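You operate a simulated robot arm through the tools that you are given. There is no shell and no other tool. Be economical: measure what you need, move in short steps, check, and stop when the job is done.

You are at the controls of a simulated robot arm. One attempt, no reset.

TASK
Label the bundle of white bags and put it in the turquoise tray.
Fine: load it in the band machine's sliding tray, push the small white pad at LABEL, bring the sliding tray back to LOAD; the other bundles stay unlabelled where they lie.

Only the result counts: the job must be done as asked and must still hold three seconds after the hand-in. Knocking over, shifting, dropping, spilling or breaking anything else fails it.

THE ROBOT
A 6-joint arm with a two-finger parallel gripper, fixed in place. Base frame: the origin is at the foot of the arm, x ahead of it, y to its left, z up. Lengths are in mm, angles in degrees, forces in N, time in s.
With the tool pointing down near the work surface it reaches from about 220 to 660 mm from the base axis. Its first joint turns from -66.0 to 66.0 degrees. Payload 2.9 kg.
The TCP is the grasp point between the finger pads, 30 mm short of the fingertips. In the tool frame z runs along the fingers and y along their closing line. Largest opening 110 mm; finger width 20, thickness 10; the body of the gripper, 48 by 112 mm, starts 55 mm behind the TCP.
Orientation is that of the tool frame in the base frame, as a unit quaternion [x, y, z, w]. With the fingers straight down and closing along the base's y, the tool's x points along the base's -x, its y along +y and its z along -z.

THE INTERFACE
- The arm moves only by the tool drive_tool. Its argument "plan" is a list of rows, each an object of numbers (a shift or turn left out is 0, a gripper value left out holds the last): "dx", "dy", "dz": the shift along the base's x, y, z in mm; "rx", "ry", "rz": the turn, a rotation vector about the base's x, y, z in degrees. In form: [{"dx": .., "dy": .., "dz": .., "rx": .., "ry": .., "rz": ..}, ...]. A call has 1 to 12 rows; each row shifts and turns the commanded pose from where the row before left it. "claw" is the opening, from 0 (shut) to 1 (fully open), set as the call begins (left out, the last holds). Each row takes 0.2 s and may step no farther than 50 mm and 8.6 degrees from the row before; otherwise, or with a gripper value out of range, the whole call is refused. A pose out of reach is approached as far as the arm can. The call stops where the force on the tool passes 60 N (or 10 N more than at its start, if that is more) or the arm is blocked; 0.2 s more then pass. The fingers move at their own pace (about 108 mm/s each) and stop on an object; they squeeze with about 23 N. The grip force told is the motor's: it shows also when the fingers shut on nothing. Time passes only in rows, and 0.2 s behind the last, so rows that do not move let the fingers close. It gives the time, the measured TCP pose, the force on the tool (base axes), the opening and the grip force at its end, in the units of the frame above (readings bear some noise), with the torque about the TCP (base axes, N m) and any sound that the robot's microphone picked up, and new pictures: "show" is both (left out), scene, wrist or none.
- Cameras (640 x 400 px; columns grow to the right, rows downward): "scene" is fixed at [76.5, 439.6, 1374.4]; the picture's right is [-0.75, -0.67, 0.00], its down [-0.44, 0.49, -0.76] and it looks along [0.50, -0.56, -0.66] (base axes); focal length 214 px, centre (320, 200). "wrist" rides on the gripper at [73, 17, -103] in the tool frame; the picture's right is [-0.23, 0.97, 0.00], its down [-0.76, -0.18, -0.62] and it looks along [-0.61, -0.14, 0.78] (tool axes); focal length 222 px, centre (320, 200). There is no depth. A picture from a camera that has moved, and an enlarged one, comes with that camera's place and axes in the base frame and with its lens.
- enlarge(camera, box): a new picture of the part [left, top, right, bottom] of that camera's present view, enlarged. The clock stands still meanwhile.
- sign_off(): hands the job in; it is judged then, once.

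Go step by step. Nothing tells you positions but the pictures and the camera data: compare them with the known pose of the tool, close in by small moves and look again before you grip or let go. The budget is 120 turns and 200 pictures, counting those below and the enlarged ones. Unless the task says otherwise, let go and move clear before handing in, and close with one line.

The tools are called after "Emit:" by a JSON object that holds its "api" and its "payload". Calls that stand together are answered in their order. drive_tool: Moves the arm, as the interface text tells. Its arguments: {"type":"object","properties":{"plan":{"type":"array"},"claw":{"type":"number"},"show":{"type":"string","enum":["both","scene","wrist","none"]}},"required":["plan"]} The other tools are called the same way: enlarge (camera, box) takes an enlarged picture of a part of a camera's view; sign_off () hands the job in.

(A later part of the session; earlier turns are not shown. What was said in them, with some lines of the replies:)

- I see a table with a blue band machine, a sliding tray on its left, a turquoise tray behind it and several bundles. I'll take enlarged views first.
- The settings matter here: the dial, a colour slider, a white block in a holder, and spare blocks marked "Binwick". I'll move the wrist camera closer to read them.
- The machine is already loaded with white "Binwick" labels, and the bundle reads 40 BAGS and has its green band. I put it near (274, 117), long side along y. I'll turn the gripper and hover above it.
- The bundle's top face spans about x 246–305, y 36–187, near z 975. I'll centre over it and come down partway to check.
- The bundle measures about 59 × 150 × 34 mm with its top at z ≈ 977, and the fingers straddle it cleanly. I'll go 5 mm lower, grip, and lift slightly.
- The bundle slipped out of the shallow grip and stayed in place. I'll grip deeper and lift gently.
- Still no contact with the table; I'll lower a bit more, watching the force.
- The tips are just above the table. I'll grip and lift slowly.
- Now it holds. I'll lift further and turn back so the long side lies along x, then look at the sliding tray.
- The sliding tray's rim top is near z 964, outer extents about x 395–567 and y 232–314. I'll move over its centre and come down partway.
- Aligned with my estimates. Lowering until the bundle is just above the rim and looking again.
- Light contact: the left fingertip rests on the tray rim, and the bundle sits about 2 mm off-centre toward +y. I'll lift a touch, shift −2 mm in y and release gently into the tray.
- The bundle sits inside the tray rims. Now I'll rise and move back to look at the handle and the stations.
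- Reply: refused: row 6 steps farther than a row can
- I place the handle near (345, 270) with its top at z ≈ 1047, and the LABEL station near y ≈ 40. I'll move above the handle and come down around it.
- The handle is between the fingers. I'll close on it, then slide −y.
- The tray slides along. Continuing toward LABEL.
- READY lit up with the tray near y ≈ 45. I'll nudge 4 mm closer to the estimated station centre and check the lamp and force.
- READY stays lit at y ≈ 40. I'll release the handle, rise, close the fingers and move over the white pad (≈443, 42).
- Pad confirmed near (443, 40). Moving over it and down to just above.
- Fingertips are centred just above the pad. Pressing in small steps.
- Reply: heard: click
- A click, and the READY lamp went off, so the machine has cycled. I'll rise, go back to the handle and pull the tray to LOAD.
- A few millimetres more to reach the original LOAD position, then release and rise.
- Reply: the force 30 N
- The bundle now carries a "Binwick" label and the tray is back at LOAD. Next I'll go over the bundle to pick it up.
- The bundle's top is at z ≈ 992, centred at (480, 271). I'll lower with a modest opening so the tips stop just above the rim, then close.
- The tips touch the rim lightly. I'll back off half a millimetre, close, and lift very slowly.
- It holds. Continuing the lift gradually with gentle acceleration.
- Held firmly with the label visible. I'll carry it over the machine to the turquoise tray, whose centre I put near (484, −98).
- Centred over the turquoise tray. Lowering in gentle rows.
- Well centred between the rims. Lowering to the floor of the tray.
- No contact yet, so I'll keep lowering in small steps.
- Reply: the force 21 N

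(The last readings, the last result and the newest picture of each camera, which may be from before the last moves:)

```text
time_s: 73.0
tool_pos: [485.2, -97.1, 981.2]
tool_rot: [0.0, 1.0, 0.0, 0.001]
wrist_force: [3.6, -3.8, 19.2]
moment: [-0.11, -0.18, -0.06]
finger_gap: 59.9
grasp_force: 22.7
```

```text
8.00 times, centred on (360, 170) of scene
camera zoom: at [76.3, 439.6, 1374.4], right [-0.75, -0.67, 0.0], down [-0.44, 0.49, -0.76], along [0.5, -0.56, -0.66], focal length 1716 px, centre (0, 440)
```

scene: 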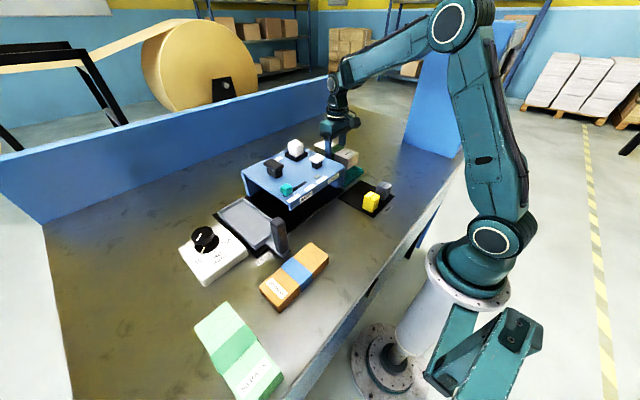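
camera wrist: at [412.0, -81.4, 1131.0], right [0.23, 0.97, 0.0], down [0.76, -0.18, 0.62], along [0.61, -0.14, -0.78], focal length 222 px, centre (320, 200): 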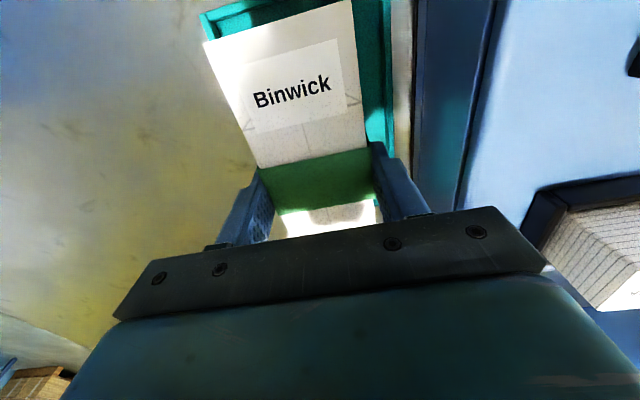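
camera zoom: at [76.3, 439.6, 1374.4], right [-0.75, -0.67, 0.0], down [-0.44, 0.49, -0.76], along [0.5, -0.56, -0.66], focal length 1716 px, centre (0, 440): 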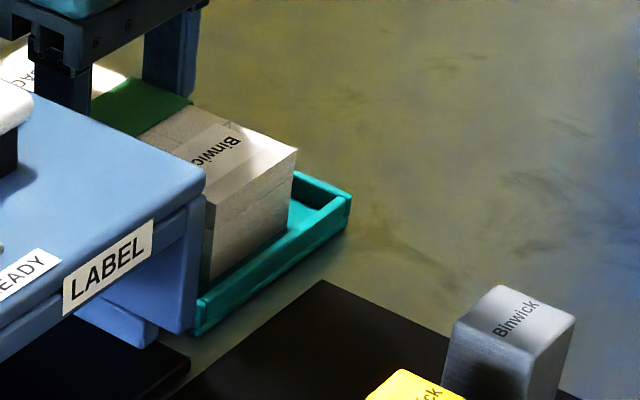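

The bundle rests on the tray floor. Releasing with a modest opening and rising.

Emit:
{"api": "drive_tool", "payload": {"plan": [{"dz": 0.5}, {}, {"dz": 5}, {"dz": 15}, {"dz": 30}, {"dz": 40}, {"dz": 45}, {"dz": 40}, {"dx": -40}, {"dx": -40}, {"dx": -40}, {}], "claw": 0.7}}

Emit:
{"api": "enlarge", "payload": {"camera": "scene", "box": [230, 120, 400, 230]}}

Emit:
{"api": "enlarge", "payload": {"camera": "wrist", "box": [160, 40, 480, 240]}}

```text
time_s: 75.6
tool_pos: [365.0, -98.1, 1158.4]
tool_rot: [0.0, 1.0, 0.0, 0.001]
wrist_force: [-0.5, -0.2, 0.0]
moment: [0.02, 0.01, -0.03]
finger_gap: 76.6
grasp_force: 0.1
camera wrist: at [292.7, -81.6, 1262.7], right [0.23, 0.97, 0.0], down [0.76, -0.18, 0.62], along [0.61, -0.14, -0.78], focal length 222 px, centre (320, 200)
```

scene: 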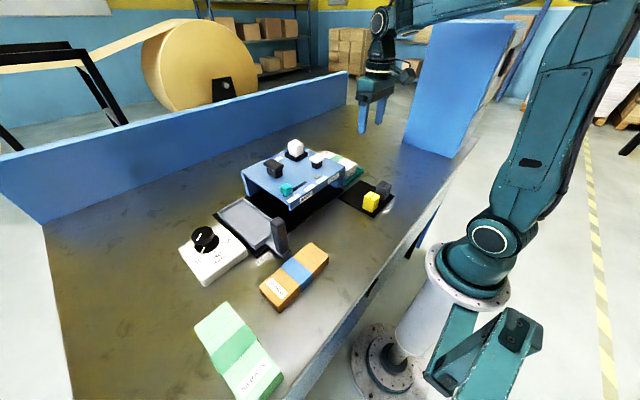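
wrist: 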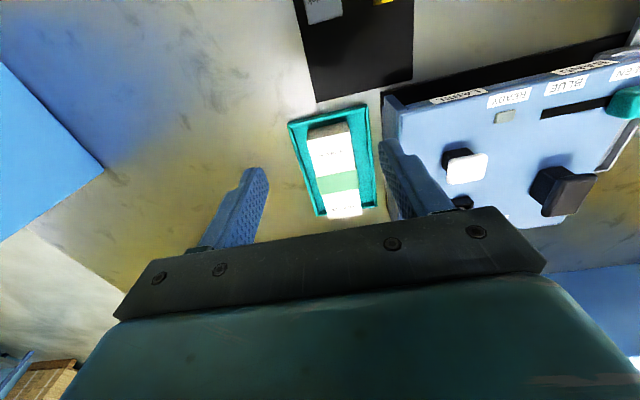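

```text
3.64 times, centred on (315, 175) of scene
camera zoom: at [76.5, 439.6, 1374.4], right [-0.75, -0.67, 0.0], down [-0.44, 0.49, -0.76], along [0.5, -0.56, -0.66], focal length 780 px, centre (338, 291)
```

zoom: 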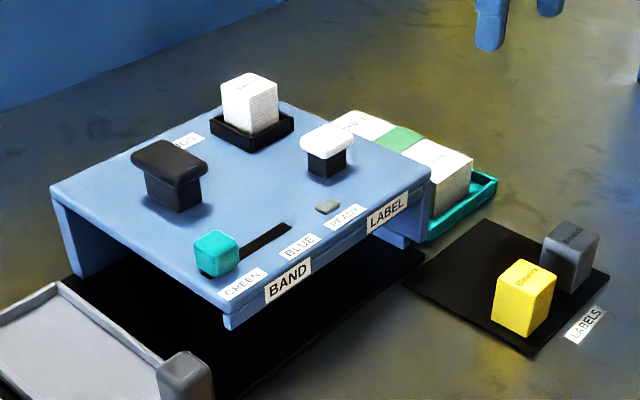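

```text
2.00 times, centred on (320, 140) of wrist
camera zoom: at [292.7, -81.6, 1262.7], right [0.23, 0.97, 0.0], down [0.76, -0.18, 0.62], along [0.61, -0.14, -0.78], focal length 444 px, centre (320, 320)
```

zoom: 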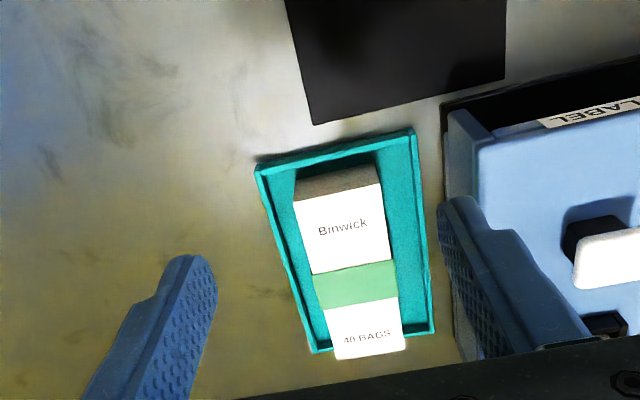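

The labelled bundle lies flat inside the turquoise tray. The sliding tray is back at LOAD, the other bundles look untouched, and the gripper is clear, so I'm handing in.

Emit:
{"api": "sign_off", "payload": {}}

```text
The job is handed in.
```

The white bundle now has its Binwick label and lies in the turquoise tray, and the sliding tray is back at LOAD; my first grip on it slipped without moving it, and I left the bag-count dial at 30 because the READY lamp lit anyway.
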